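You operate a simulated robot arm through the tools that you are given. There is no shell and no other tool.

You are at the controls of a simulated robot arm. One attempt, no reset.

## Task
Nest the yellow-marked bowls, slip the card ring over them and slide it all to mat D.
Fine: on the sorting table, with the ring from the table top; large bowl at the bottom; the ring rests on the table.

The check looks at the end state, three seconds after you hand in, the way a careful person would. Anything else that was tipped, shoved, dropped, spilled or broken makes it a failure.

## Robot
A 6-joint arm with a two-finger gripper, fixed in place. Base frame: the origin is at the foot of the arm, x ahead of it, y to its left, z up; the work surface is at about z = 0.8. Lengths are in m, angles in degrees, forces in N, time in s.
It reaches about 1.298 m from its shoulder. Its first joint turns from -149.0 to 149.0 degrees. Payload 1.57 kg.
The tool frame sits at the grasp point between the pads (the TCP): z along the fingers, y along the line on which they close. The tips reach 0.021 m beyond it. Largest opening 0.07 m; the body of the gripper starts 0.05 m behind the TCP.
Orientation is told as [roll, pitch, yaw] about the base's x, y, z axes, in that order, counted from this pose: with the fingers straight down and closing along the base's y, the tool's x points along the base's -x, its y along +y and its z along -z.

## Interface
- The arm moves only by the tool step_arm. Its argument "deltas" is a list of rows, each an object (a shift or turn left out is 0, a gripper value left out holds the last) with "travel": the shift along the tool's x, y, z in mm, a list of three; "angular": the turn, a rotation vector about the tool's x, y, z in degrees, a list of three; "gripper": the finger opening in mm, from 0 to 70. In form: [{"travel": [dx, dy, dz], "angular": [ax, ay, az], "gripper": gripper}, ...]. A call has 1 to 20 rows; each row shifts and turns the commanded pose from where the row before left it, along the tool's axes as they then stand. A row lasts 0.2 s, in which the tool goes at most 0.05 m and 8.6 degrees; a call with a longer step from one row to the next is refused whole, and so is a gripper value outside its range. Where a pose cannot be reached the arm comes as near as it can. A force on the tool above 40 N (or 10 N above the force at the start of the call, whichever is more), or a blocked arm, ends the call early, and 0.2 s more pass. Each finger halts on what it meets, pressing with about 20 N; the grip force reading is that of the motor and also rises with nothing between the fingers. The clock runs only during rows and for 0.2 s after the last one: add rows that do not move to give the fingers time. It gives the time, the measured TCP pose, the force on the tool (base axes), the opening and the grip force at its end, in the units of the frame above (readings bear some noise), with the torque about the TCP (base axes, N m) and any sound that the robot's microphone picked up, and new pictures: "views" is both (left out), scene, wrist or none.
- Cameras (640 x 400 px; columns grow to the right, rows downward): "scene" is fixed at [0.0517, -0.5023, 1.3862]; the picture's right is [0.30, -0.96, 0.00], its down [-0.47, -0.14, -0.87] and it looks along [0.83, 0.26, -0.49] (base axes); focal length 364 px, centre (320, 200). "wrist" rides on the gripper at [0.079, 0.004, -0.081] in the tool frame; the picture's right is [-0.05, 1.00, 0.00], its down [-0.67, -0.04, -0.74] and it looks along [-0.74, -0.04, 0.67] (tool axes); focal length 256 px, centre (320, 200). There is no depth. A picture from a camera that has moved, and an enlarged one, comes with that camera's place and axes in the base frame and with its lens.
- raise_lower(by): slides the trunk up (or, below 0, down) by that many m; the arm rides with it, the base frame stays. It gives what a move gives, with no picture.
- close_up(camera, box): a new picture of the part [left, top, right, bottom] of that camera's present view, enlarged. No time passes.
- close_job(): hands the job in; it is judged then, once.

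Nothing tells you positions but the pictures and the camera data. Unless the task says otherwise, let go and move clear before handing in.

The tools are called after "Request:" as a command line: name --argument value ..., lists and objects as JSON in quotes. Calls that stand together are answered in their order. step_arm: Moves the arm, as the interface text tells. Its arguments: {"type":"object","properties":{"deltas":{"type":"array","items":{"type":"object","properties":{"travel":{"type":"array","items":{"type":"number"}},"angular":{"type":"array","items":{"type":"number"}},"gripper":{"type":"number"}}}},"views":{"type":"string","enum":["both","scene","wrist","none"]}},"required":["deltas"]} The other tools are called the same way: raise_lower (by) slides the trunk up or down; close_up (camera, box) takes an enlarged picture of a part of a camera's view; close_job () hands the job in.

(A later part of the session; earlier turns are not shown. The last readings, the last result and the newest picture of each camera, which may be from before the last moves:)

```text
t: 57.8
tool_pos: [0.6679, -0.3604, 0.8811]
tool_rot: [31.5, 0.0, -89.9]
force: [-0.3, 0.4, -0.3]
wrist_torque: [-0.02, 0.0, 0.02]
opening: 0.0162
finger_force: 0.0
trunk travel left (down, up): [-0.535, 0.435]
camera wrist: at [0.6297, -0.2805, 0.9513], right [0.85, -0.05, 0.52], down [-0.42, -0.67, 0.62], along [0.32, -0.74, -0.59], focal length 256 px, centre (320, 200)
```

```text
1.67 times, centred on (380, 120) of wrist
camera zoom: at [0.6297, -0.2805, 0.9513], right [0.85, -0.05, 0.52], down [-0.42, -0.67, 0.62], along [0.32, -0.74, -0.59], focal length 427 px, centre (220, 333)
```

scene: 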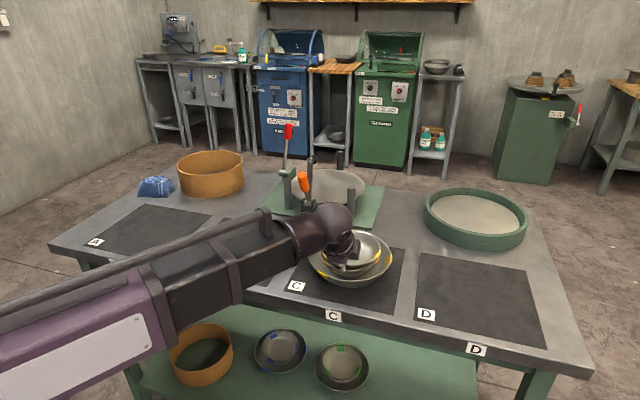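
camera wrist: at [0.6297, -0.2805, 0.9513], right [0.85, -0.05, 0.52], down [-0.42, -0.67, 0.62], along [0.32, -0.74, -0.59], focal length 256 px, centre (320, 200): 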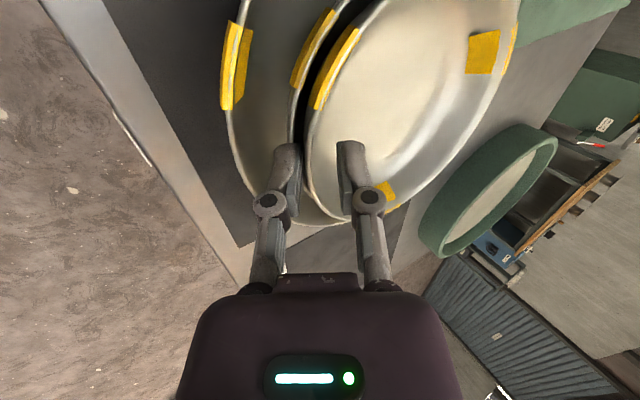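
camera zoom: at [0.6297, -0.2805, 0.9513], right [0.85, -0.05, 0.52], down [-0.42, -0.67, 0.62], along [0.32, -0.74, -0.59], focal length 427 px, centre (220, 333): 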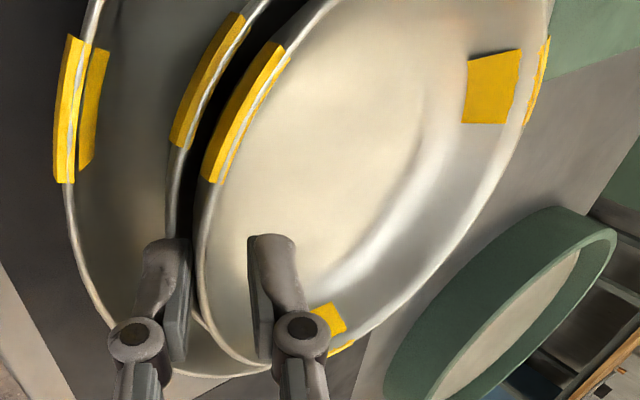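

Bowl B dropped into bowl A. I'll back out up and rearward the same way.

Request:
raise_lower --by 0.008

Request:
step_arm --deltas '[{"travel": [0, -6.0, -3.7]}, {}]' --views "none"

Request:
raise_lower --by 0.012

Request:
step_arm --deltas '[{"travel": [0, -7.0, -4.3]}, {}]' --views "wrist"

```text
t: 58.3
tool_pos: [0.6661, -0.3604, 0.8886]
tool_rot: [31.6, 0.0, -90.0]
force: [-0.1, 0.1, -0.8]
wrist_torque: [0.01, -0.01, -0.01]
opening: 0.0161
finger_force: 0.6
trunk travel left (down, up): [-0.543, 0.427]
```

```text
t: 58.9
tool_pos: [0.6599, -0.3595, 0.8896]
tool_rot: [31.5, 0.0, -90.0]
force: [-0.3, 0.4, 0.8]
wrist_torque: [0.01, -0.05, 0.01]
opening: 0.0161
finger_force: 0.1
trunk travel left (down, up): [-0.543, 0.427]
```

```text
t: 59.5
tool_pos: [0.6601, -0.3601, 0.901]
tool_rot: [31.5, 0.1, -90.1]
force: [-1.0, 0.0, -0.8]
wrist_torque: [-0.02, -0.03, -0.01]
opening: 0.016
finger_force: 0.1
trunk travel left (down, up): [-0.555, 0.415]
```

```text
t: 60.1
tool_pos: [0.6521, -0.3596, 0.9023]
tool_rot: [31.5, 0.0, -90.0]
force: [0.2, 0.6, 0.3]
wrist_torque: [-0.02, -0.01, 0.0]
opening: 0.0161
finger_force: 0.0
trunk travel left (down, up): [-0.555, 0.415]
camera wrist: at [0.6139, -0.2801, 0.9713], right [0.85, -0.05, 0.52], down [-0.42, -0.67, 0.62], along [0.32, -0.74, -0.59], focal length 256 px, centre (320, 200)
```

wrist: 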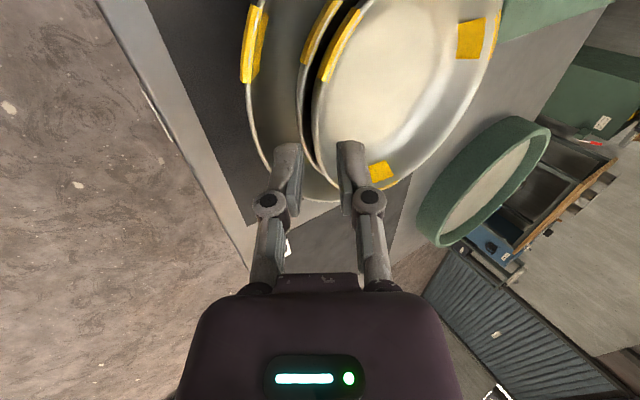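

Clear of the bowls. I'll raise, bring the fingers back to vertical, and inspect the nest before fetching the ring.

Request:
raise_lower --by 0.08

Request:
step_arm --deltas '[{"angular": [7.9, 0, 0]}, {"angular": [7.9, 0, 0]}, {"angular": [7.9, 0, 0]}, {"angular": [7.8, 0, 0]}, {}]' --views "none"

```text
t: 61.3
tool_pos: [0.6518, -0.3594, 0.9811]
tool_rot: [31.6, 0.0, -90.0]
force: [0.9, 0.8, -0.1]
wrist_torque: [0.0, 0.01, 0.0]
opening: 0.0158
finger_force: 0.0
trunk travel left (down, up): [-0.635, 0.335]
```

```text
t: 62.5
tool_pos: [0.6509, -0.3599, 0.9539]
tool_rot: [-0.1, 0.1, -90.0]
force: [-0.3, -0.4, 1.0]
wrist_torque: [0.05, 0.02, -0.03]
opening: 0.0161
finger_force: 0.1
out of reach, approached as far as the arm can: row 1, 2, 3
trunk travel left (down, up): [-0.635, 0.335]
```

Request:
step_arm --deltas '[{"travel": [15, 0, 0], "gripper": 40}, {"travel": [35, 0, 0]}, {"travel": [35, 0, 0]}, {"travel": [35, 0, 0]}, {"travel": [35, 0, 0]}, {"travel": [35, 0, 0]}, {"travel": [35, 0, 0]}, {"travel": [35, 0, 0]}, {"travel": [35, 0, 0]}, {"travel": [35, 0, 0]}, {"travel": [35, 0, 0]}, {"travel": [35, 0, 0]}, {"travel": [35, 0, 0]}, {"travel": [35, 0, 0]}, {"travel": [35, 0, 0]}, {"travel": [35, 0, 0]}, {"travel": [30, 0, 0]}, {}]' --views "both"

Request:
close_up --camera "scene" --box '[290, 205, 410, 300]'

Request:
close_up --camera "scene" --box '[130, 140, 270, 220]'

```text
t: 66.3
tool_pos: [0.6499, 0.2084, 0.9529]
tool_rot: [0.1, -0.1, -90.0]
force: [0.2, 0.3, -0.7]
wrist_torque: [-0.03, -0.01, 0.0]
opening: 0.0399
finger_force: 0.0
out of reach, approached as far as the arm can: row 7
trunk travel left (down, up): [-0.635, 0.335]
camera wrist: at [0.6562, 0.2899, 1.0336], right [1.0, -0.05, 0.0], down [-0.04, -0.67, 0.74], along [-0.04, -0.74, -0.67], focal length 256 px, centre (320, 200)
```

scene: 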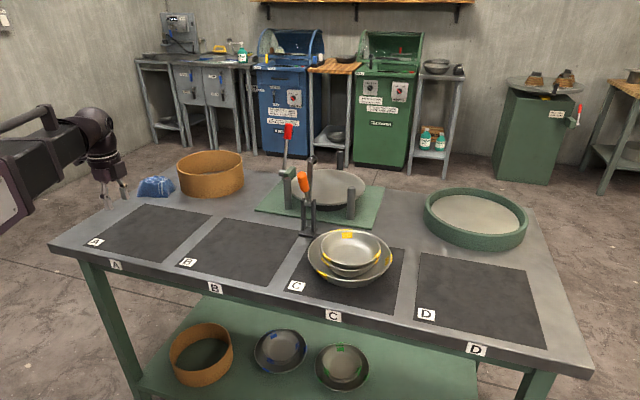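
wrist: 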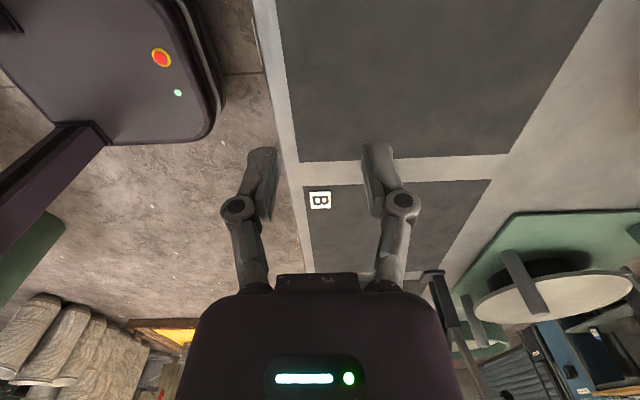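

```text
4.21 times, centred on (350, 252) of scene
camera zoom: at [0.0517, -0.5023, 1.3862], right [0.3, -0.96, 0.0], down [-0.47, -0.14, -0.87], along [0.83, 0.26, -0.49], focal length 1535 px, centre (194, -21)
```

zoom: 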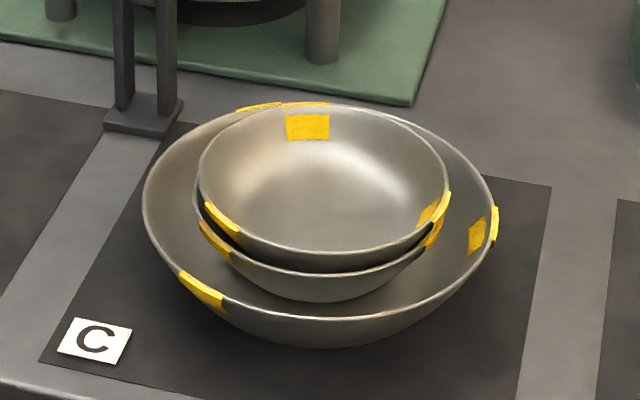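

```text
4.57 times, centred on (200, 180) of scene
camera zoom: at [0.0517, -0.5023, 1.3862], right [0.3, -0.96, 0.0], down [-0.47, -0.14, -0.87], along [0.83, 0.26, -0.49], focal length 1666 px, centre (869, 291)
```

zoom: 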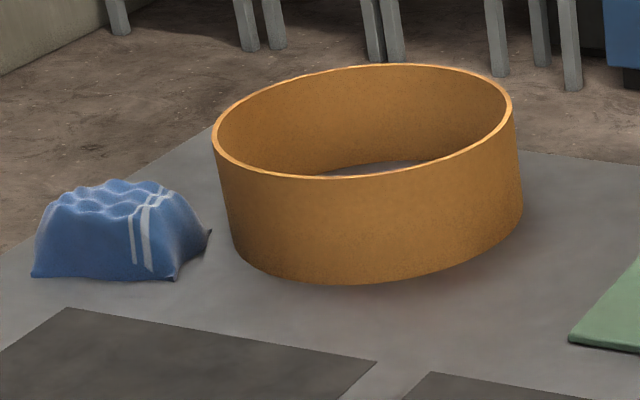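

The three bowls are nested level on mat C. Now for the ring, centred near (1.043, 0.210), with its near wall at about x 0.936. I'll move out toward it in stages.

Request:
step_arm --deltas '[{"travel": [0, 15, 0]}, {"travel": [0, 30, 0]}, {"travel": [0, 30, 0]}, {"travel": [0, 30, 0]}, {"travel": [0, 30, 0]}, {"travel": [0, 30, 0]}, {"travel": [0, 30, 0]}, {"travel": [0, 30, 0]}, {"travel": [0, 25, 0]}, {}]' --views "both"

```text
t: 68.5
tool_pos: [0.9025, 0.2095, 0.9543]
tool_rot: [0.1, 0.1, -90.0]
force: [0.4, -0.2, 0.3]
wrist_torque: [-0.01, 0.0, 0.04]
opening: 0.0399
finger_force: 0.0
trunk travel left (down, up): [-0.635, 0.335]
camera wrist: at [0.9075, 0.2896, 1.0336], right [1.0, -0.05, 0.0], down [-0.04, -0.67, 0.74], along [-0.04, -0.74, -0.67], focal length 256 px, centre (320, 200)
```

scene: 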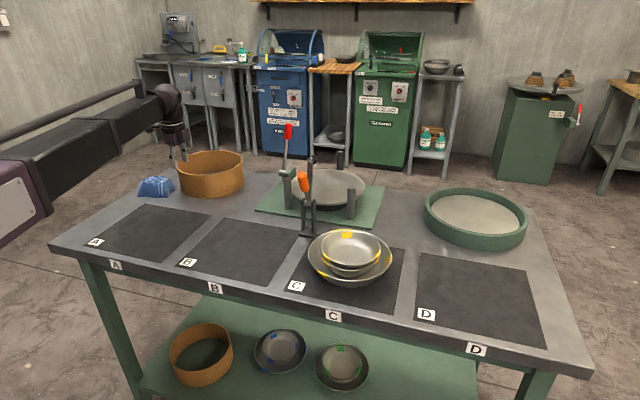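
wrist: 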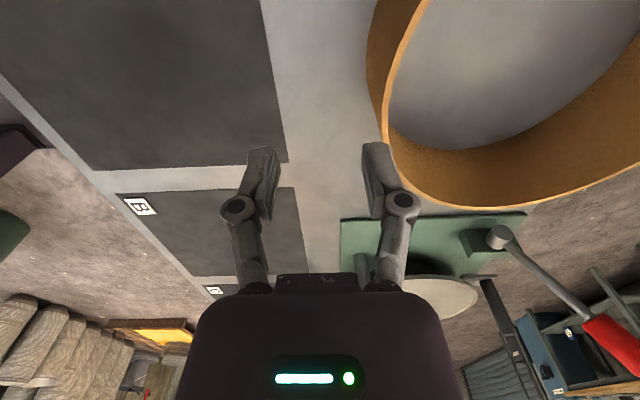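

Request:
close_up --camera "wrist" --box '[340, 0, 640, 220]'

```text
1.82 times, centred on (490, 110) of wrist
camera zoom: at [0.9075, 0.2896, 1.0336], right [1.0, -0.05, 0.0], down [-0.04, -0.67, 0.74], along [-0.04, -0.74, -0.67], focal length 465 px, centre (11, 364)
```

zoom: 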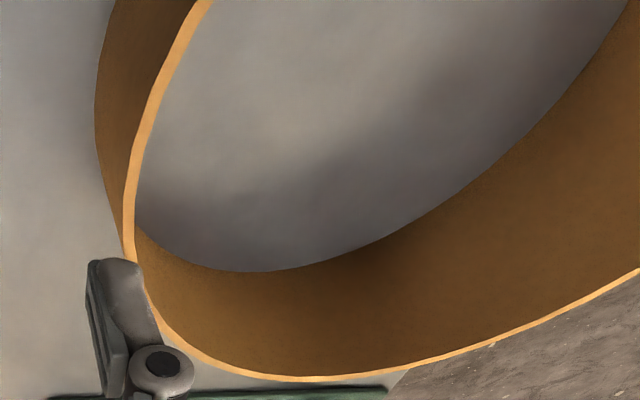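

From the wrist camera the ring's top is at z 0.884, centred near (1.050, 0.214), with the near wall at x 0.942–0.946. I'll centre the fingers over that wall.

Request:
step_arm --deltas '[{"travel": [2, 21, 0]}, {"travel": [2, 20.5, 0]}, {}]' --views "wrist"

Request:
close_up --camera "wrist" --box '[220, 0, 460, 220]'

```text
t: 69.3
tool_pos: [0.9436, 0.2128, 0.9533]
tool_rot: [0.1, 0.0, -90.0]
force: [-0.4, -0.5, 0.0]
wrist_torque: [0.02, -0.01, 0.01]
opening: 0.04
finger_force: 0.0
trunk travel left (down, up): [-0.635, 0.335]
camera wrist: at [0.9492, 0.2937, 1.0336], right [1.0, -0.05, 0.0], down [-0.04, -0.67, 0.74], along [-0.04, -0.74, -0.67], focal length 256 px, centre (320, 200)
```

wrist: 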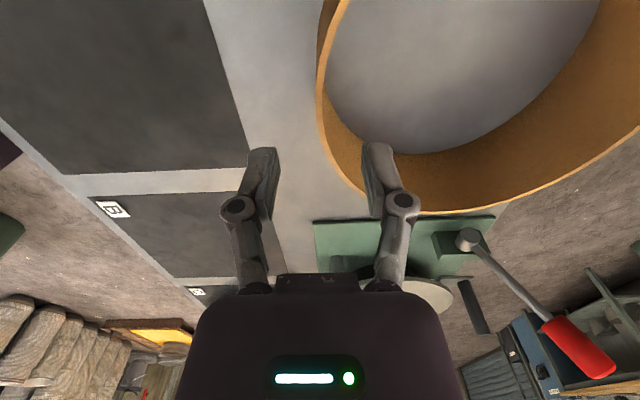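

```text
1.82 times, centred on (340, 110) of wrist
camera zoom: at [0.9492, 0.2937, 1.0336], right [1.0, -0.05, 0.0], down [-0.04, -0.67, 0.74], along [-0.04, -0.74, -0.67], focal length 465 px, centre (284, 364)
```

zoom: 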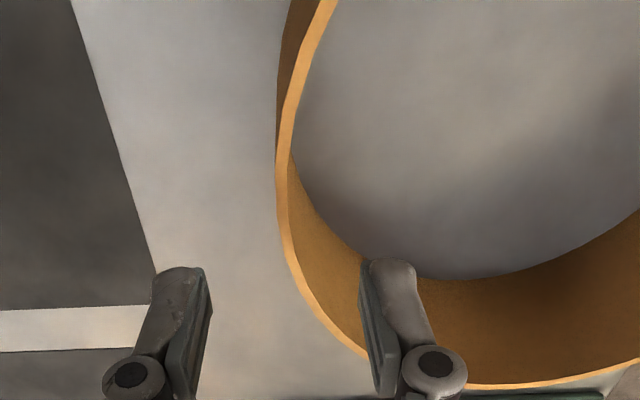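

Request:
raise_lower --by -0.06

Request:
close_up --camera "wrist" --box '[200, 40, 480, 260]'

Request:
close_up --camera "scene" --box '[120, 100, 260, 210]'

```text
t: 70.3
tool_pos: [0.9427, 0.2127, 0.8928]
tool_rot: [0.0, 0.0, -90.0]
force: [-0.2, -0.2, 0.1]
wrist_torque: [0.0, -0.01, 0.03]
opening: 0.0398
finger_force: 0.0
trunk travel left (down, up): [-0.575, 0.395]
```

```text
1.82 times, centred on (340, 150) of wrist
camera zoom: at [0.9491, 0.2937, 0.9736], right [1.0, -0.05, 0.0], down [-0.04, -0.67, 0.74], along [-0.04, -0.74, -0.67], focal length 465 px, centre (284, 291)
```

zoom: 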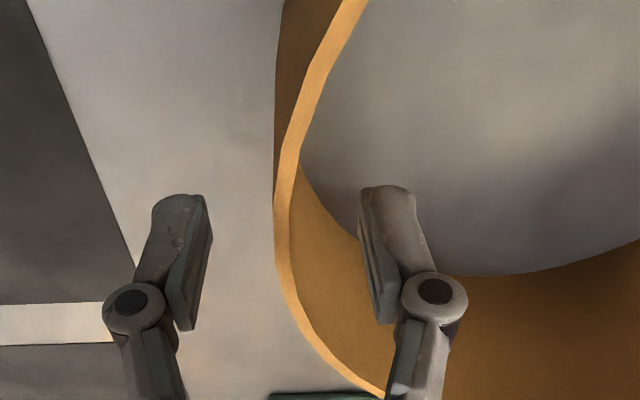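

```text
3.64 times, centred on (190, 155) of scene
camera zoom: at [0.0517, -0.5023, 1.3862], right [0.3, -0.96, 0.0], down [-0.47, -0.14, -0.87], along [0.83, 0.26, -0.49], focal length 1326 px, centre (793, 364)
```

zoom: 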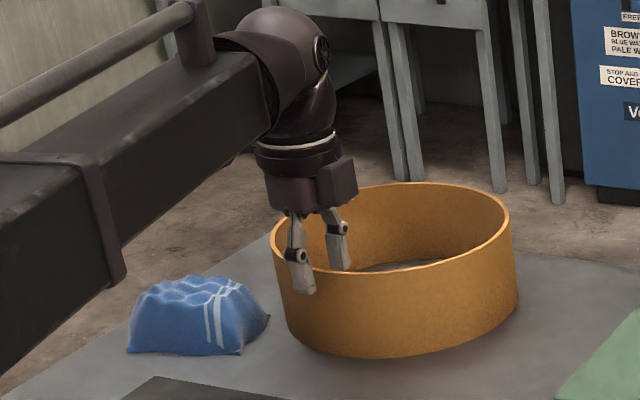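

Request:
raise_lower --by -0.015

Request:
step_arm --deltas '[{"gripper": 20}, {"gripper": 8}, {"gripper": 0}, {"gripper": 0}, {"gripper": 0}]' --views "both"

Request:
close_up --camera "scene" --box '[120, 100, 260, 210]'

```text
t: 70.9
tool_pos: [0.9435, 0.2134, 0.8796]
tool_rot: [0.0, 0.0, -90.0]
force: [-0.2, 0.7, 0.3]
wrist_torque: [0.0, 0.01, -0.01]
opening: 0.0399
finger_force: 0.1
trunk travel left (down, up): [-0.56, 0.41]
```

```text
t: 72.1
tool_pos: [0.9432, 0.2144, 0.8802]
tool_rot: [0.0, 0.0, -90.1]
force: [-0.1, 0.3, -0.3]
wrist_torque: [0.03, -0.03, 0.02]
opening: 0.0063
finger_force: 20.2
trunk travel left (down, up): [-0.56, 0.41]
camera wrist: at [0.9493, 0.2937, 0.9585], right [1.0, -0.05, 0.0], down [-0.04, -0.67, 0.74], along [-0.04, -0.74, -0.67], focal length 256 px, centre (320, 200)
```

scene: 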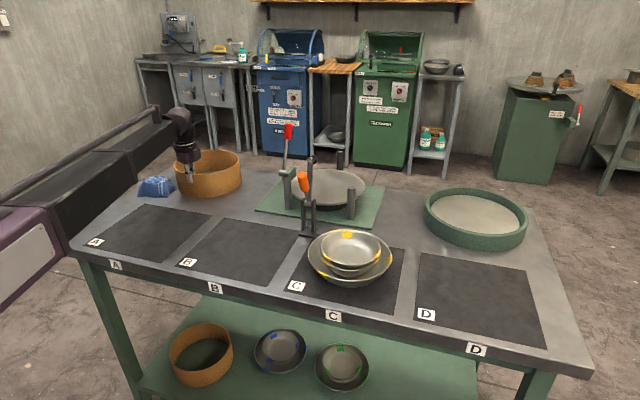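
wrist: 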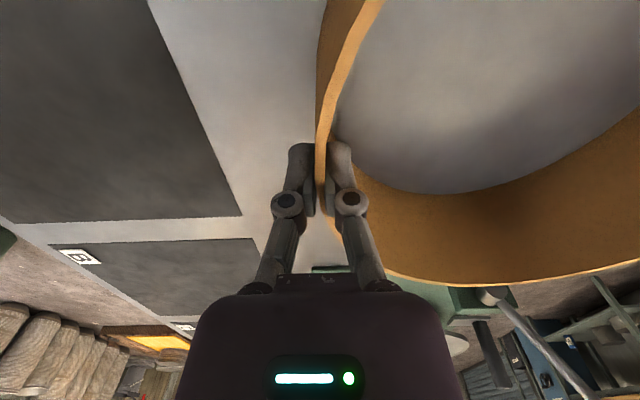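

```text
3.64 times, centred on (190, 155) of scene
camera zoom: at [0.0517, -0.5023, 1.3862], right [0.3, -0.96, 0.0], down [-0.47, -0.14, -0.87], along [0.83, 0.26, -0.49], focal length 1326 px, centre (793, 364)
```

zoom: 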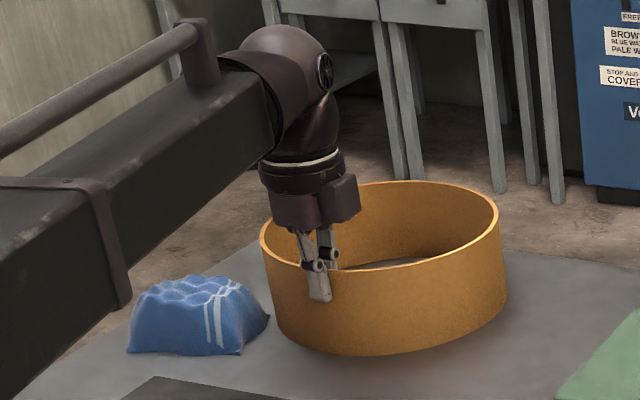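

The ring is gripped but shifted a few millimetres sideways as the pads aligned with its wall. I'll measure where its centre is relative to the gripper.

Request:
close_up --camera "wrist" --box '[280, 0, 640, 300]'

```text
1.33 times, centred on (460, 150) of wrist
camera zoom: at [0.9493, 0.2937, 0.9585], right [1.0, -0.05, 0.0], down [-0.04, -0.67, 0.74], along [-0.04, -0.74, -0.67], focal length 341 px, centre (133, 267)
```

zoom: 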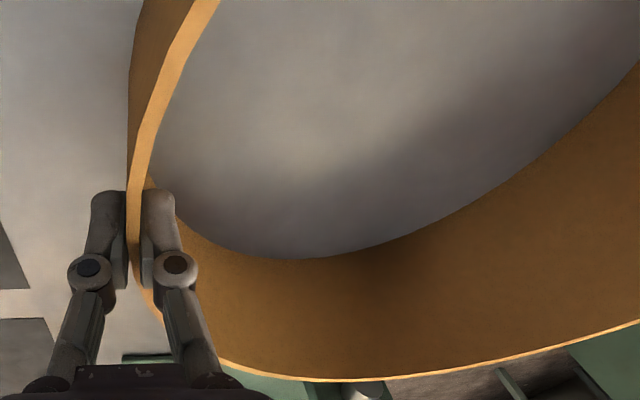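

The ring's centre is about (+0.109, +0.011) from the gripper point. I'll lift slightly and check for sag.

Request:
raise_lower --by 0.03

Request:
close_up --camera "scene" --box '[120, 100, 260, 210]'

Request:
close_up --camera "wrist" --box '[280, 0, 640, 300]'

```text
t: 72.9
tool_pos: [0.944, 0.2135, 0.9074]
tool_rot: [0.1, 0.0, -90.1]
force: [0.0, -0.4, -1.1]
wrist_torque: [-0.01, 0.08, -0.02]
opening: 0.0064
finger_force: 19.7
trunk travel left (down, up): [-0.59, 0.38]
```

```text
3.64 times, centred on (190, 155) of scene
camera zoom: at [0.0517, -0.5023, 1.3862], right [0.3, -0.96, 0.0], down [-0.47, -0.14, -0.87], along [0.83, 0.26, -0.49], focal length 1326 px, centre (793, 364)
```

zoom: 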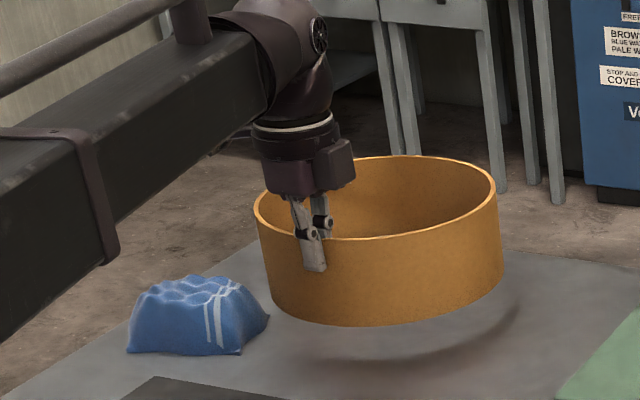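

```text
1.33 times, centred on (460, 150) of wrist
camera zoom: at [0.9494, 0.2937, 0.9884], right [1.0, -0.05, 0.0], down [-0.04, -0.67, 0.74], along [-0.04, -0.74, -0.67], focal length 341 px, centre (133, 267)
```

zoom: 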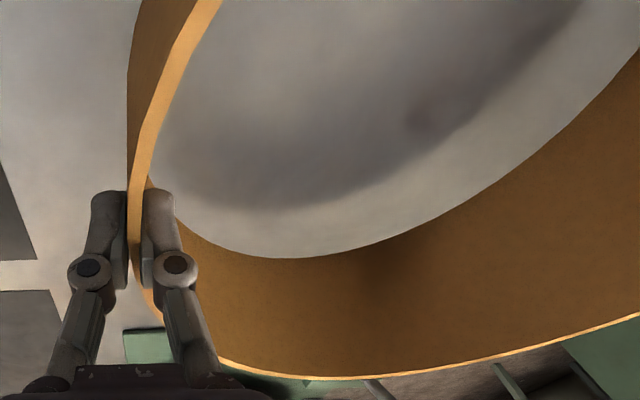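

The ring hangs almost perfectly level. The orange clamp is tall, so I'll lift the ring high (bottom above z 1.03) and retract toward the robot before crossing to mat C.

Request:
raise_lower --by 0.1

Request:
raise_lower --by 0.12

Request:
step_arm --deltas '[{"travel": [0, -15, 0]}, {"travel": [0, -25, 0]}, {"travel": [0, -25, 0]}, {"travel": [0, -25, 0]}, {"travel": [0, -25, 0]}, {"travel": [0, -25, 0]}, {"travel": [0, -25, 0]}, {"travel": [0, -25, 0]}, {"travel": [0, -25, 0]}, {"travel": [0, -25, 0]}, {"travel": [0, -25, 0]}, {"travel": [0, -25, 0]}, {"travel": [0, -25, 0]}, {"travel": [0, -15, 0]}, {}]' --views "both"

```text
t: 74.2
tool_pos: [0.9437, 0.2138, 1.0079]
tool_rot: [-0.1, -0.1, -90.0]
force: [0.7, -0.6, -0.9]
wrist_torque: [0.01, 0.09, 0.01]
opening: 0.0059
finger_force: 19.9
trunk travel left (down, up): [-0.69, 0.28]
```

```text
t: 75.7
tool_pos: [0.9451, 0.2139, 1.1284]
tool_rot: [0.1, 0.0, -90.0]
force: [0.4, 0.2, -1.1]
wrist_torque: [-0.06, 0.08, -0.02]
opening: 0.006
finger_force: 19.9
trunk travel left (down, up): [-0.81, 0.16]
```

```text
t: 78.9
tool_pos: [0.6134, 0.2135, 1.1291]
tool_rot: [0.0, -0.1, -90.0]
force: [-1.2, 0.0, -0.8]
wrist_torque: [-0.01, 0.1, 0.02]
opening: 0.0059
finger_force: 19.6
trunk travel left (down, up): [-0.81, 0.16]
camera wrist: at [0.6191, 0.2937, 1.2085], right [1.0, -0.05, 0.0], down [-0.04, -0.67, 0.74], along [-0.04, -0.74, -0.67], focal length 256 px, centre (320, 200)
```

scene: 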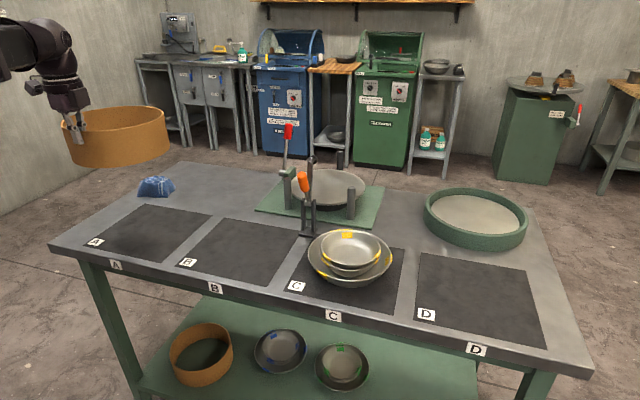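
wrist: 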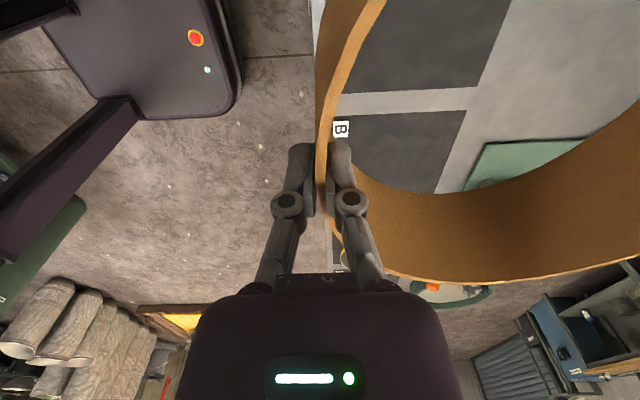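

Request:
step_arm --deltas '[{"travel": [-15, 0, 0]}, {"travel": [-28, 0, 0]}, {"travel": [-28, 0, 0]}, {"travel": [-28, 0, 0]}, {"travel": [-28, 0, 0]}, {"travel": [-28, 0, 0]}, {"travel": [-28, 0, 0]}, {"travel": [-28, 0, 0]}, {"travel": [-28, 0, 0]}, {"travel": [-28, 0, 0]}, {"travel": [-20, 0, 0]}, {}]' --views "scene"

```text
t: 81.5
tool_pos: [0.6148, -0.0743, 1.128]
tool_rot: [0.1, 0.0, -90.0]
force: [-0.4, -0.9, -1.1]
wrist_torque: [-0.01, 0.09, 0.0]
opening: 0.0061
finger_force: 19.9
trunk travel left (down, up): [-0.81, 0.16]
```

scene: 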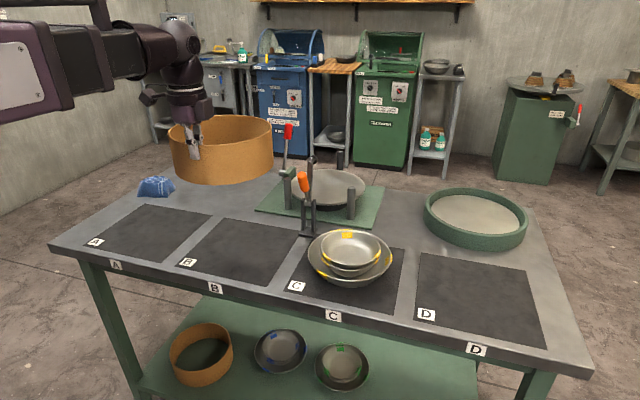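

Request:
step_arm --deltas '[{"travel": [-15, 0, 0]}, {"travel": [-28, 0, 0]}, {"travel": [-28, 0, 0]}, {"travel": [-28, 0, 0]}, {"travel": [-28, 0, 0]}, {"travel": [-28, 0, 0]}, {"travel": [-28, 0, 0]}, {"travel": [-28, 0, 0]}, {"travel": [-28, 0, 0]}, {"travel": [-28, 0, 0]}, {"travel": [-28, 0, 0]}, {"travel": [-4, 0, 0]}, {}]' --views "both"

```text
t: 84.3
tool_pos: [0.6136, -0.3736, 1.1284]
tool_rot: [0.2, 0.1, -89.9]
force: [0.2, -0.6, -0.4]
wrist_torque: [-0.01, 0.02, -0.01]
opening: 0.006
finger_force: 19.7
trunk travel left (down, up): [-0.81, 0.16]
camera wrist: at [0.6193, -0.2938, 1.2085], right [1.0, -0.05, 0.0], down [-0.04, -0.67, 0.74], along [-0.04, -0.74, -0.67], focal length 256 px, centre (320, 200)
```

scene: 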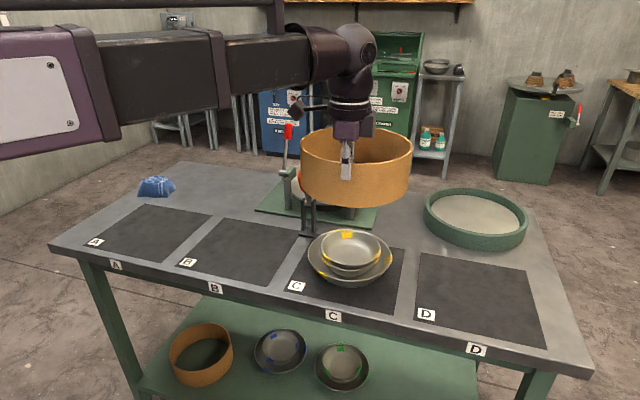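
wrist: 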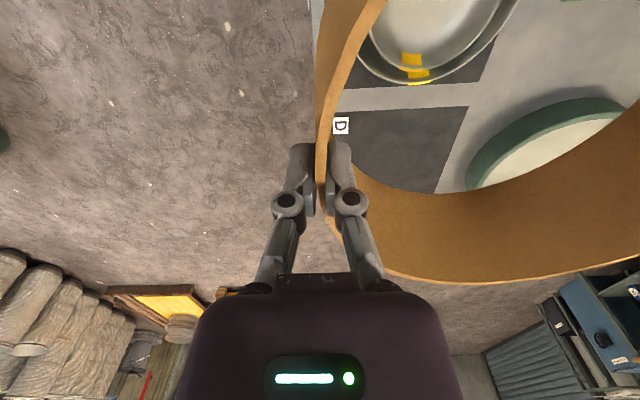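

The ring is over mat C. I'll shift about 12 mm forward to line up with the bowl centre and lower to just above the nest, then check alignment.

Request:
step_arm --deltas '[{"travel": [0, 12, 0]}, {}]' --views "none"

Request:
raise_lower --by -0.14

Request:
step_arm --deltas '[{}]' --views "both"

Request:
close_up --camera "scene" --box '[280, 160, 440, 300]'

Request:
close_up --camera "wrist" --box '[260, 0, 640, 300]'

```text
t: 84.9
tool_pos: [0.6252, -0.373, 1.1292]
tool_rot: [0.1, 0.0, -90.0]
force: [-0.8, -0.3, -0.5]
wrist_torque: [-0.01, 0.07, -0.01]
opening: 0.006
finger_force: 19.8
trunk travel left (down, up): [-0.81, 0.16]
```

```text
t: 86.6
tool_pos: [0.6251, -0.3726, 0.9885]
tool_rot: [0.1, 0.1, -90.0]
force: [-0.5, 1.4, -0.4]
wrist_torque: [0.02, 0.05, -0.01]
opening: 0.0058
finger_force: 20.2
trunk travel left (down, up): [-0.67, 0.3]
```

```text
t: 87.0
tool_pos: [0.6256, -0.3731, 0.9892]
tool_rot: [0.0, 0.0, -90.0]
force: [0.7, 0.4, -0.4]
wrist_torque: [0.02, 0.09, -0.02]
opening: 0.006
finger_force: 20.1
trunk travel left (down, up): [-0.67, 0.3]
camera wrist: at [0.6308, -0.2934, 1.0686], right [1.0, -0.05, 0.0], down [-0.04, -0.67, 0.74], along [-0.04, -0.74, -0.67], focal length 256 px, centre (320, 200)
```

scene: 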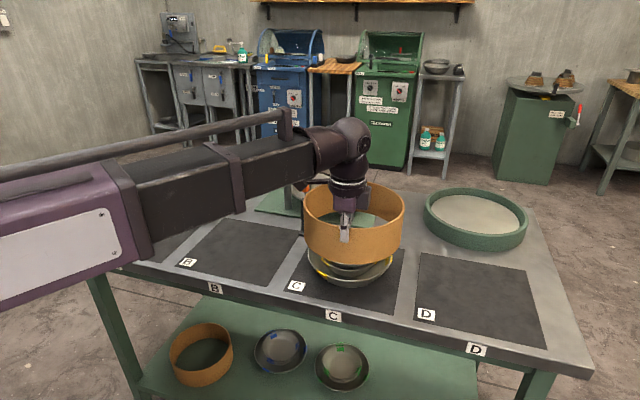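
wrist: 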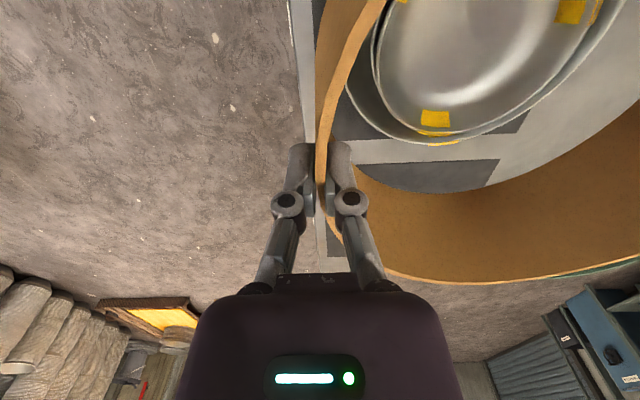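

```text
2.86 times, centred on (360, 230) of scene
camera zoom: at [0.0517, -0.5023, 1.3862], right [0.3, -0.96, 0.0], down [-0.47, -0.14, -0.87], along [0.83, 0.26, -0.49], focal length 1042 px, centre (206, 114)
```

zoom: 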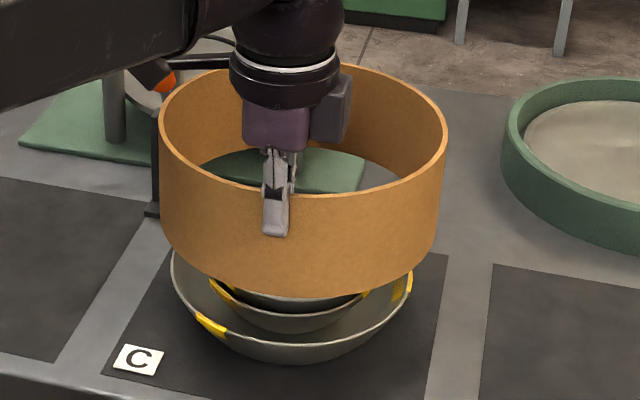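

```text
1.33 times, centred on (450, 150) of wrist
camera zoom: at [0.6308, -0.2934, 1.0686], right [1.0, -0.05, 0.0], down [-0.04, -0.67, 0.74], along [-0.04, -0.74, -0.67], focal length 341 px, centre (147, 267)
```

zoom: 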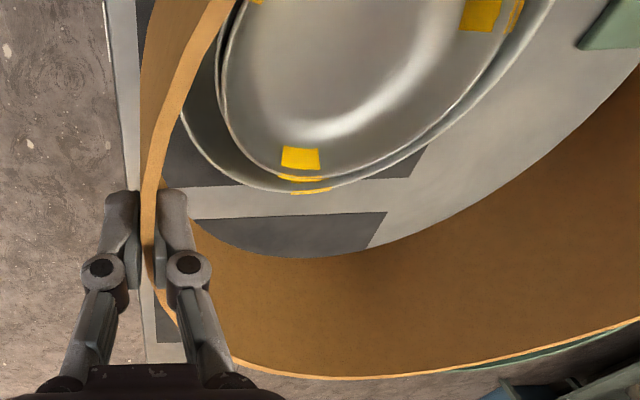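

I'll enlarge the wrist view to fit the large bowl's rim more accurately relative to the ring.

Request:
close_up --camera "wrist" --box '[340, 0, 540, 160]'

Request:
close_up --camera "wrist" --box '[480, 0, 640, 130]'

Request:
close_up --camera "scene" --box '[300, 170, 410, 290]'

```text
2.50 times, centred on (440, 80) of wrist
camera zoom: at [0.6308, -0.2934, 1.0686], right [1.0, -0.05, 0.0], down [-0.04, -0.67, 0.74], along [-0.04, -0.74, -0.67], focal length 640 px, centre (20, 500)
```

zoom: 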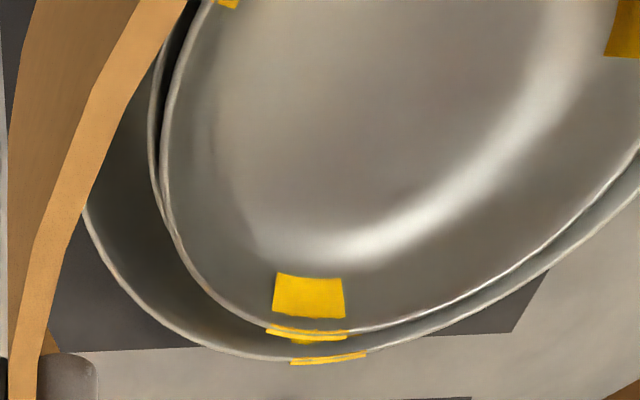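

```text
3.08 times, centred on (560, 65) of wrist
camera zoom: at [0.6308, -0.2934, 1.0686], right [1.0, -0.05, 0.0], down [-0.04, -0.67, 0.74], along [-0.04, -0.74, -0.67], focal length 788 px, centre (-418, 615)
```

zoom: 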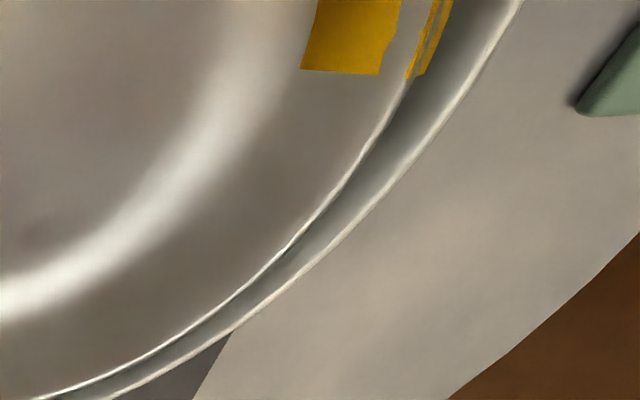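

```text
3.33 times, centred on (355, 230) of scene
camera zoom: at [0.0517, -0.5023, 1.3862], right [0.3, -0.96, 0.0], down [-0.47, -0.14, -0.87], along [0.83, 0.26, -0.49], focal length 1215 px, centre (203, 100)
```

zoom: 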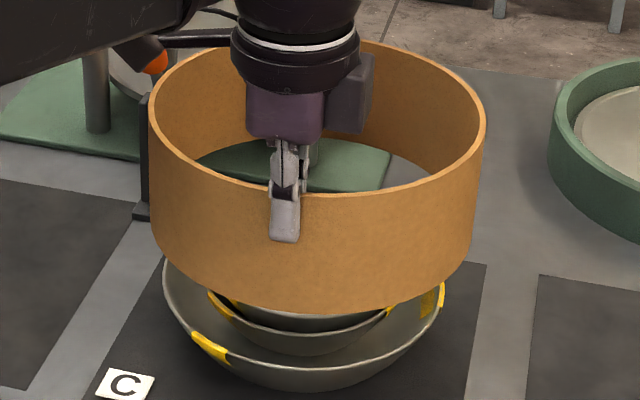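

The fits put the ring centre about 3 mm short in x and 5 mm off in y from the large bowl's centre, with about 6 mm clearance all round. I'll correct that, then lower to just above the bowl rims.

Request:
step_arm --deltas '[{"travel": [5, 3, 0]}, {}]' --views "none"

Request:
raise_lower --by -0.035

Request:
step_arm --deltas '[{}]' --views "both"

Request:
close_up --camera "wrist" --box '[300, 0, 640, 240]'

Request:
close_up --camera "scene" --box '[295, 170, 415, 300]'

```text
t: 87.6
tool_pos: [0.6281, -0.3684, 0.9902]
tool_rot: [0.0, 0.0, -89.9]
force: [-0.5, 0.0, -0.3]
wrist_torque: [0.0, 0.08, -0.01]
opening: 0.0059
finger_force: 19.7
trunk travel left (down, up): [-0.67, 0.3]
```

```text
t: 88.4
tool_pos: [0.6286, -0.3684, 0.9543]
tool_rot: [0.1, 0.0, -90.0]
force: [0.9, -0.1, -0.1]
wrist_torque: [-0.03, 0.06, -0.01]
opening: 0.006
finger_force: 20.0
trunk travel left (down, up): [-0.635, 0.335]
```

```text
t: 88.8
tool_pos: [0.6284, -0.3684, 0.954]
tool_rot: [0.1, 0.0, -89.9]
force: [-0.1, -0.3, -0.9]
wrist_torque: [0.04, 0.06, 0.01]
opening: 0.0059
finger_force: 19.9
trunk travel left (down, up): [-0.635, 0.335]
camera wrist: at [0.6338, -0.2886, 1.0336], right [1.0, -0.05, 0.0], down [-0.04, -0.67, 0.74], along [-0.04, -0.74, -0.67], focal length 256 px, centre (320, 200)
```

scene: 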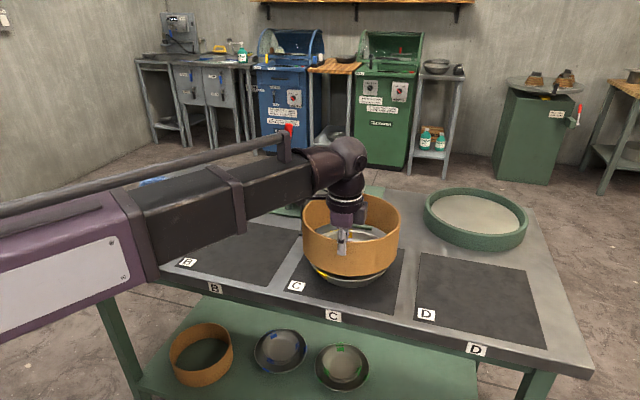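
wrist: 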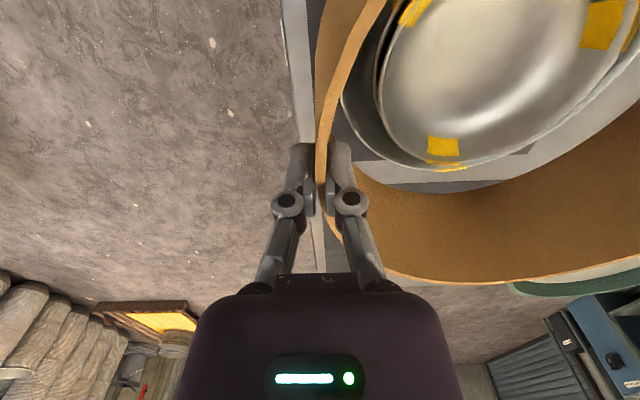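

```text
1.67 times, centred on (470, 120) of wrist
camera zoom: at [0.6338, -0.2886, 1.0336], right [1.0, -0.05, 0.0], down [-0.04, -0.67, 0.74], along [-0.04, -0.74, -0.67], focal length 427 px, centre (70, 333)
```

zoom: 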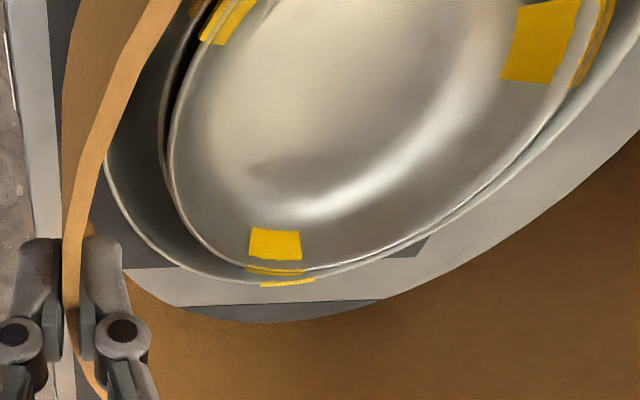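

```text
3.08 times, centred on (355, 235) of scene
camera zoom: at [0.0517, -0.5023, 1.3862], right [0.3, -0.96, 0.0], down [-0.47, -0.14, -0.87], along [0.83, 0.26, -0.49], focal length 1122 px, centre (212, 92)
```

zoom: 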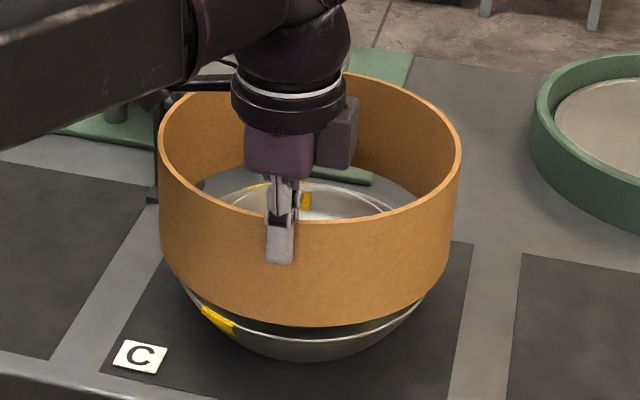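

Scene and wrist estimates differ by a few millimetres. I'll lower until the ring's bottom edge is just above the large bowl's rim, where the gap can be judged directly.

Request:
raise_lower --by -0.013

Request:
close_up --camera "wrist" --box '[300, 0, 640, 240]'

Request:
close_up --camera "scene" --box '[295, 190, 415, 300]'

```text
t: 89.4
tool_pos: [0.6287, -0.3691, 0.9402]
tool_rot: [0.0, 0.0, -90.0]
force: [-0.1, 0.7, -0.9]
wrist_torque: [0.0, 0.03, 0.02]
opening: 0.0061
finger_force: 20.4
trunk travel left (down, up): [-0.622, 0.348]
```

```text
1.67 times, centred on (470, 120) of wrist
camera zoom: at [0.6337, -0.2886, 1.0206], right [1.0, -0.05, 0.0], down [-0.04, -0.67, 0.74], along [-0.04, -0.74, -0.67], focal length 427 px, centre (70, 333)
```

zoom: 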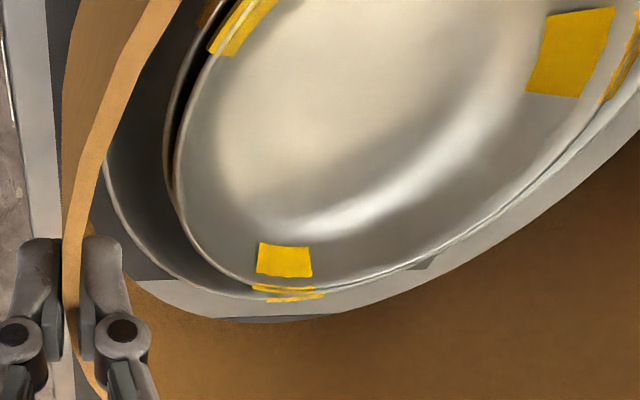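

```text
3.64 times, centred on (355, 245) of scene
camera zoom: at [0.0517, -0.5023, 1.3862], right [0.3, -0.96, 0.0], down [-0.47, -0.14, -0.87], along [0.83, 0.26, -0.49], focal length 1326 px, centre (193, 36)
```

zoom: 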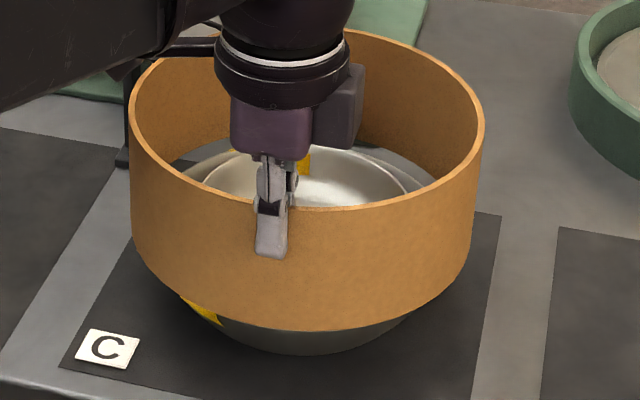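

Request:
close_up --camera "scene" --box '[320, 210, 400, 260]'

Request:
close_up --camera "scene" --box '[315, 250, 395, 300]'

```text
8.00 times, centred on (360, 235) of scene
camera zoom: at [0.0517, -0.5023, 1.3862], right [0.3, -0.96, 0.0], down [-0.47, -0.14, -0.87], along [0.83, 0.26, -0.49], focal length 2916 px, centre (0, -80)
```

zoom: 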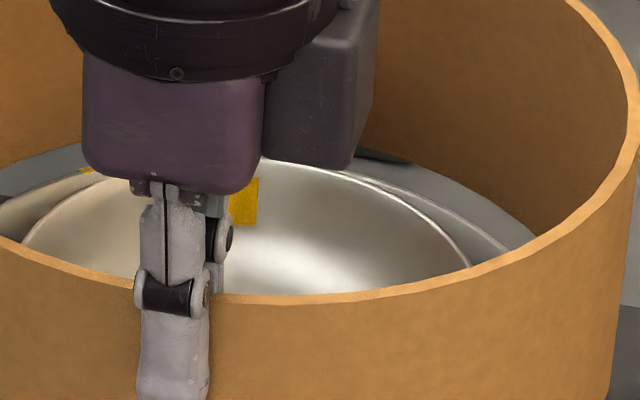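

```text
8.00 times, centred on (355, 275) of scene
camera zoom: at [0.0517, -0.5023, 1.3862], right [0.3, -0.96, 0.0], down [-0.47, -0.14, -0.87], along [0.83, 0.26, -0.49], focal length 2916 px, centre (40, -400)
```

zoom: 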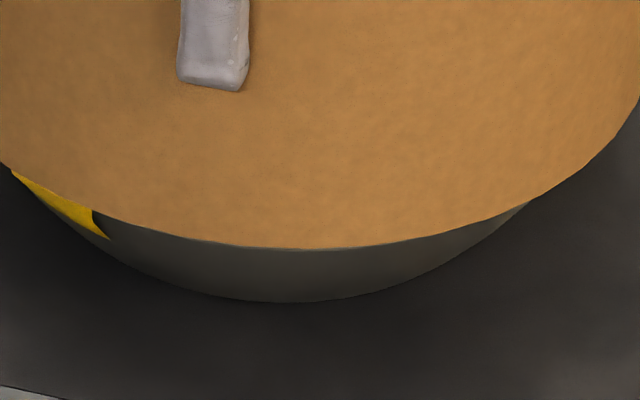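

Averaging the views, x looks right and the ring should move about 3 mm in +y. I'll apply that and lower in small steps while watching the force.

Request:
step_arm --deltas '[{"travel": [3, 0, 0]}, {}]' --views "none"

Request:
raise_lower --by -0.008

```text
t: 90.0
tool_pos: [0.6274, -0.3653, 0.9407]
tool_rot: [0.1, 0.0, -90.1]
force: [-0.7, 0.0, -0.8]
wrist_torque: [-0.03, 0.02, 0.01]
opening: 0.0061
finger_force: 20.1
trunk travel left (down, up): [-0.622, 0.348]
```

```text
t: 90.5
tool_pos: [0.6281, -0.3671, 0.9332]
tool_rot: [0.1, 0.0, -90.0]
force: [-0.3, 0.6, -0.9]
wrist_torque: [0.02, 0.07, -0.02]
opening: 0.006
finger_force: 20.3
trunk travel left (down, up): [-0.614, 0.356]
```

Request:
raise_lower --by -0.005

Request:
close_up --camera "wrist" --box '[300, 0, 640, 240]'

Request:
close_up --camera "scene" --box '[300, 205, 410, 295]'

```text
t: 91.1
tool_pos: [0.6285, -0.3669, 0.9283]
tool_rot: [0.2, 0.0, -90.0]
force: [-0.5, -0.3, -1.3]
wrist_torque: [-0.03, 0.04, 0.0]
opening: 0.0059
finger_force: 20.2
trunk travel left (down, up): [-0.609, 0.361]
```

```text
1.67 times, centred on (470, 120) of wrist
camera zoom: at [0.6334, -0.2859, 1.0076], right [1.0, -0.05, 0.0], down [-0.04, -0.67, 0.74], along [-0.04, -0.74, -0.67], focal length 427 px, centre (70, 333)
```

zoom: 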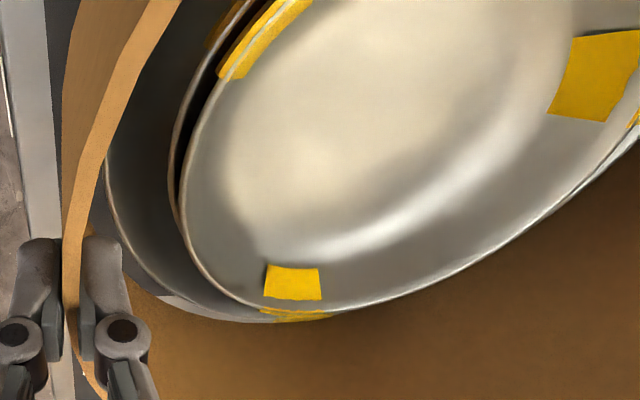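

```text
4.44 times, centred on (355, 250) of scene
camera zoom: at [0.0517, -0.5023, 1.3862], right [0.3, -0.96, 0.0], down [-0.47, -0.14, -0.87], along [0.83, 0.26, -0.49], focal length 1620 px, centre (164, -22)
```

zoom: 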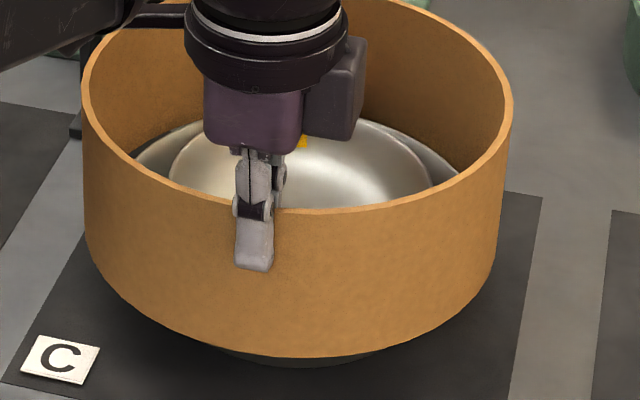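

The ring's bottom edge is now below the large bowl's rim with no contact. I'll keep lowering in steps.

Request:
raise_lower --by -0.012

Request:
raise_lower --by -0.012

Request:
close_up --camera "wrist" --box '[260, 0, 640, 260]'

```text
t: 91.7
tool_pos: [0.6287, -0.3657, 0.9164]
tool_rot: [0.2, 0.0, -89.9]
force: [-0.1, -0.2, -0.7]
wrist_torque: [-0.03, 0.07, -0.01]
opening: 0.0059
finger_force: 19.6
trunk travel left (down, up): [-0.597, 0.373]
```

```text
t: 92.3
tool_pos: [0.6281, -0.3652, 0.9032]
tool_rot: [0.1, 0.0, -90.0]
force: [0.0, 0.1, -0.5]
wrist_torque: [-0.01, 0.06, -0.02]
opening: 0.0061
finger_force: 20.4
trunk travel left (down, up): [-0.585, 0.385]
```

```text
1.54 times, centred on (450, 130) of wrist
camera zoom: at [0.6333, -0.2859, 0.9836], right [1.0, -0.05, 0.0], down [-0.04, -0.67, 0.74], along [-0.04, -0.74, -0.67], focal length 394 px, centre (120, 308)
```

zoom: 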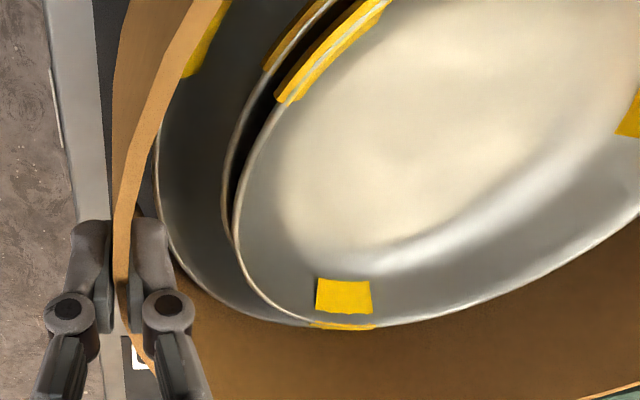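

Request:
raise_lower --by -0.012

Request:
raise_lower --by -0.008

Request:
close_up --camera "wrist" --box '[220, 20, 500, 240]'

Request:
close_up --camera "scene" --box '[295, 205, 415, 305]'

```text
t: 92.9
tool_pos: [0.6273, -0.3661, 0.8912]
tool_rot: [0.1, 0.0, -90.0]
force: [0.1, -0.4, -0.3]
wrist_torque: [-0.02, 0.07, 0.01]
opening: 0.0058
finger_force: 20.2
trunk travel left (down, up): [-0.573, 0.397]
```

```text
t: 93.5
tool_pos: [0.6279, -0.3648, 0.8837]
tool_rot: [0.2, -0.1, -90.0]
force: [-0.3, 0.1, -0.7]
wrist_torque: [0.02, 0.07, -0.04]
opening: 0.0061
finger_force: 20.2
trunk travel left (down, up): [-0.565, 0.405]
```

```text
1.82 times, centred on (360, 130) of wrist
camera zoom: at [0.6333, -0.2859, 0.9636], right [1.0, -0.05, 0.0], down [-0.04, -0.67, 0.74], along [-0.04, -0.74, -0.67], focal length 465 px, centre (247, 327)
```

zoom: 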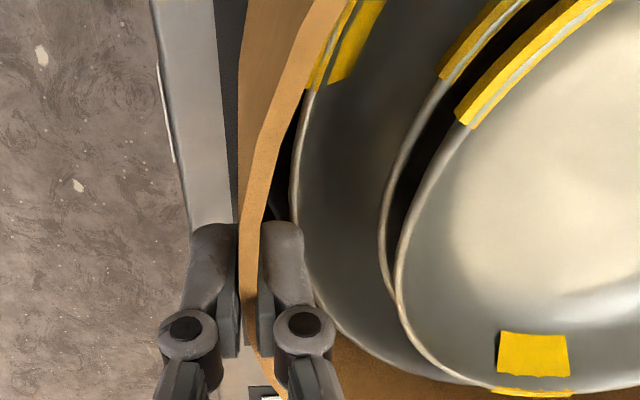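

```text
4.00 times, centred on (355, 255) of scene
camera zoom: at [0.0517, -0.5023, 1.3862], right [0.3, -0.96, 0.0], down [-0.47, -0.14, -0.87], along [0.83, 0.26, -0.49], focal length 1458 px, centre (180, -20)
```

zoom: 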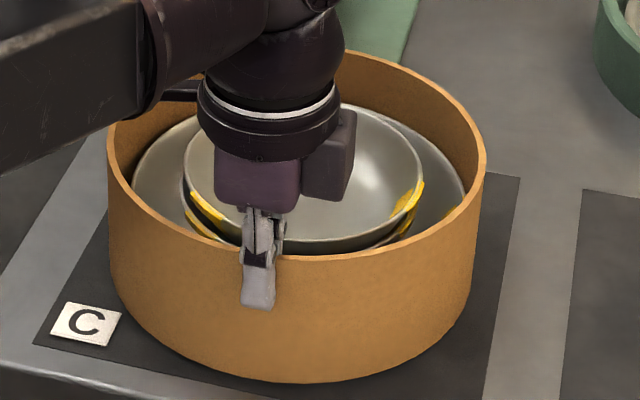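

Request:
raise_lower --by -0.003

```text
t: 94.0
tool_pos: [0.6276, -0.3664, 0.8805]
tool_rot: [0.0, 0.0, -90.0]
force: [-0.2, 0.0, -0.7]
wrist_torque: [0.03, 0.05, -0.02]
opening: 0.0061
finger_force: 20.2
trunk travel left (down, up): [-0.562, 0.408]
```

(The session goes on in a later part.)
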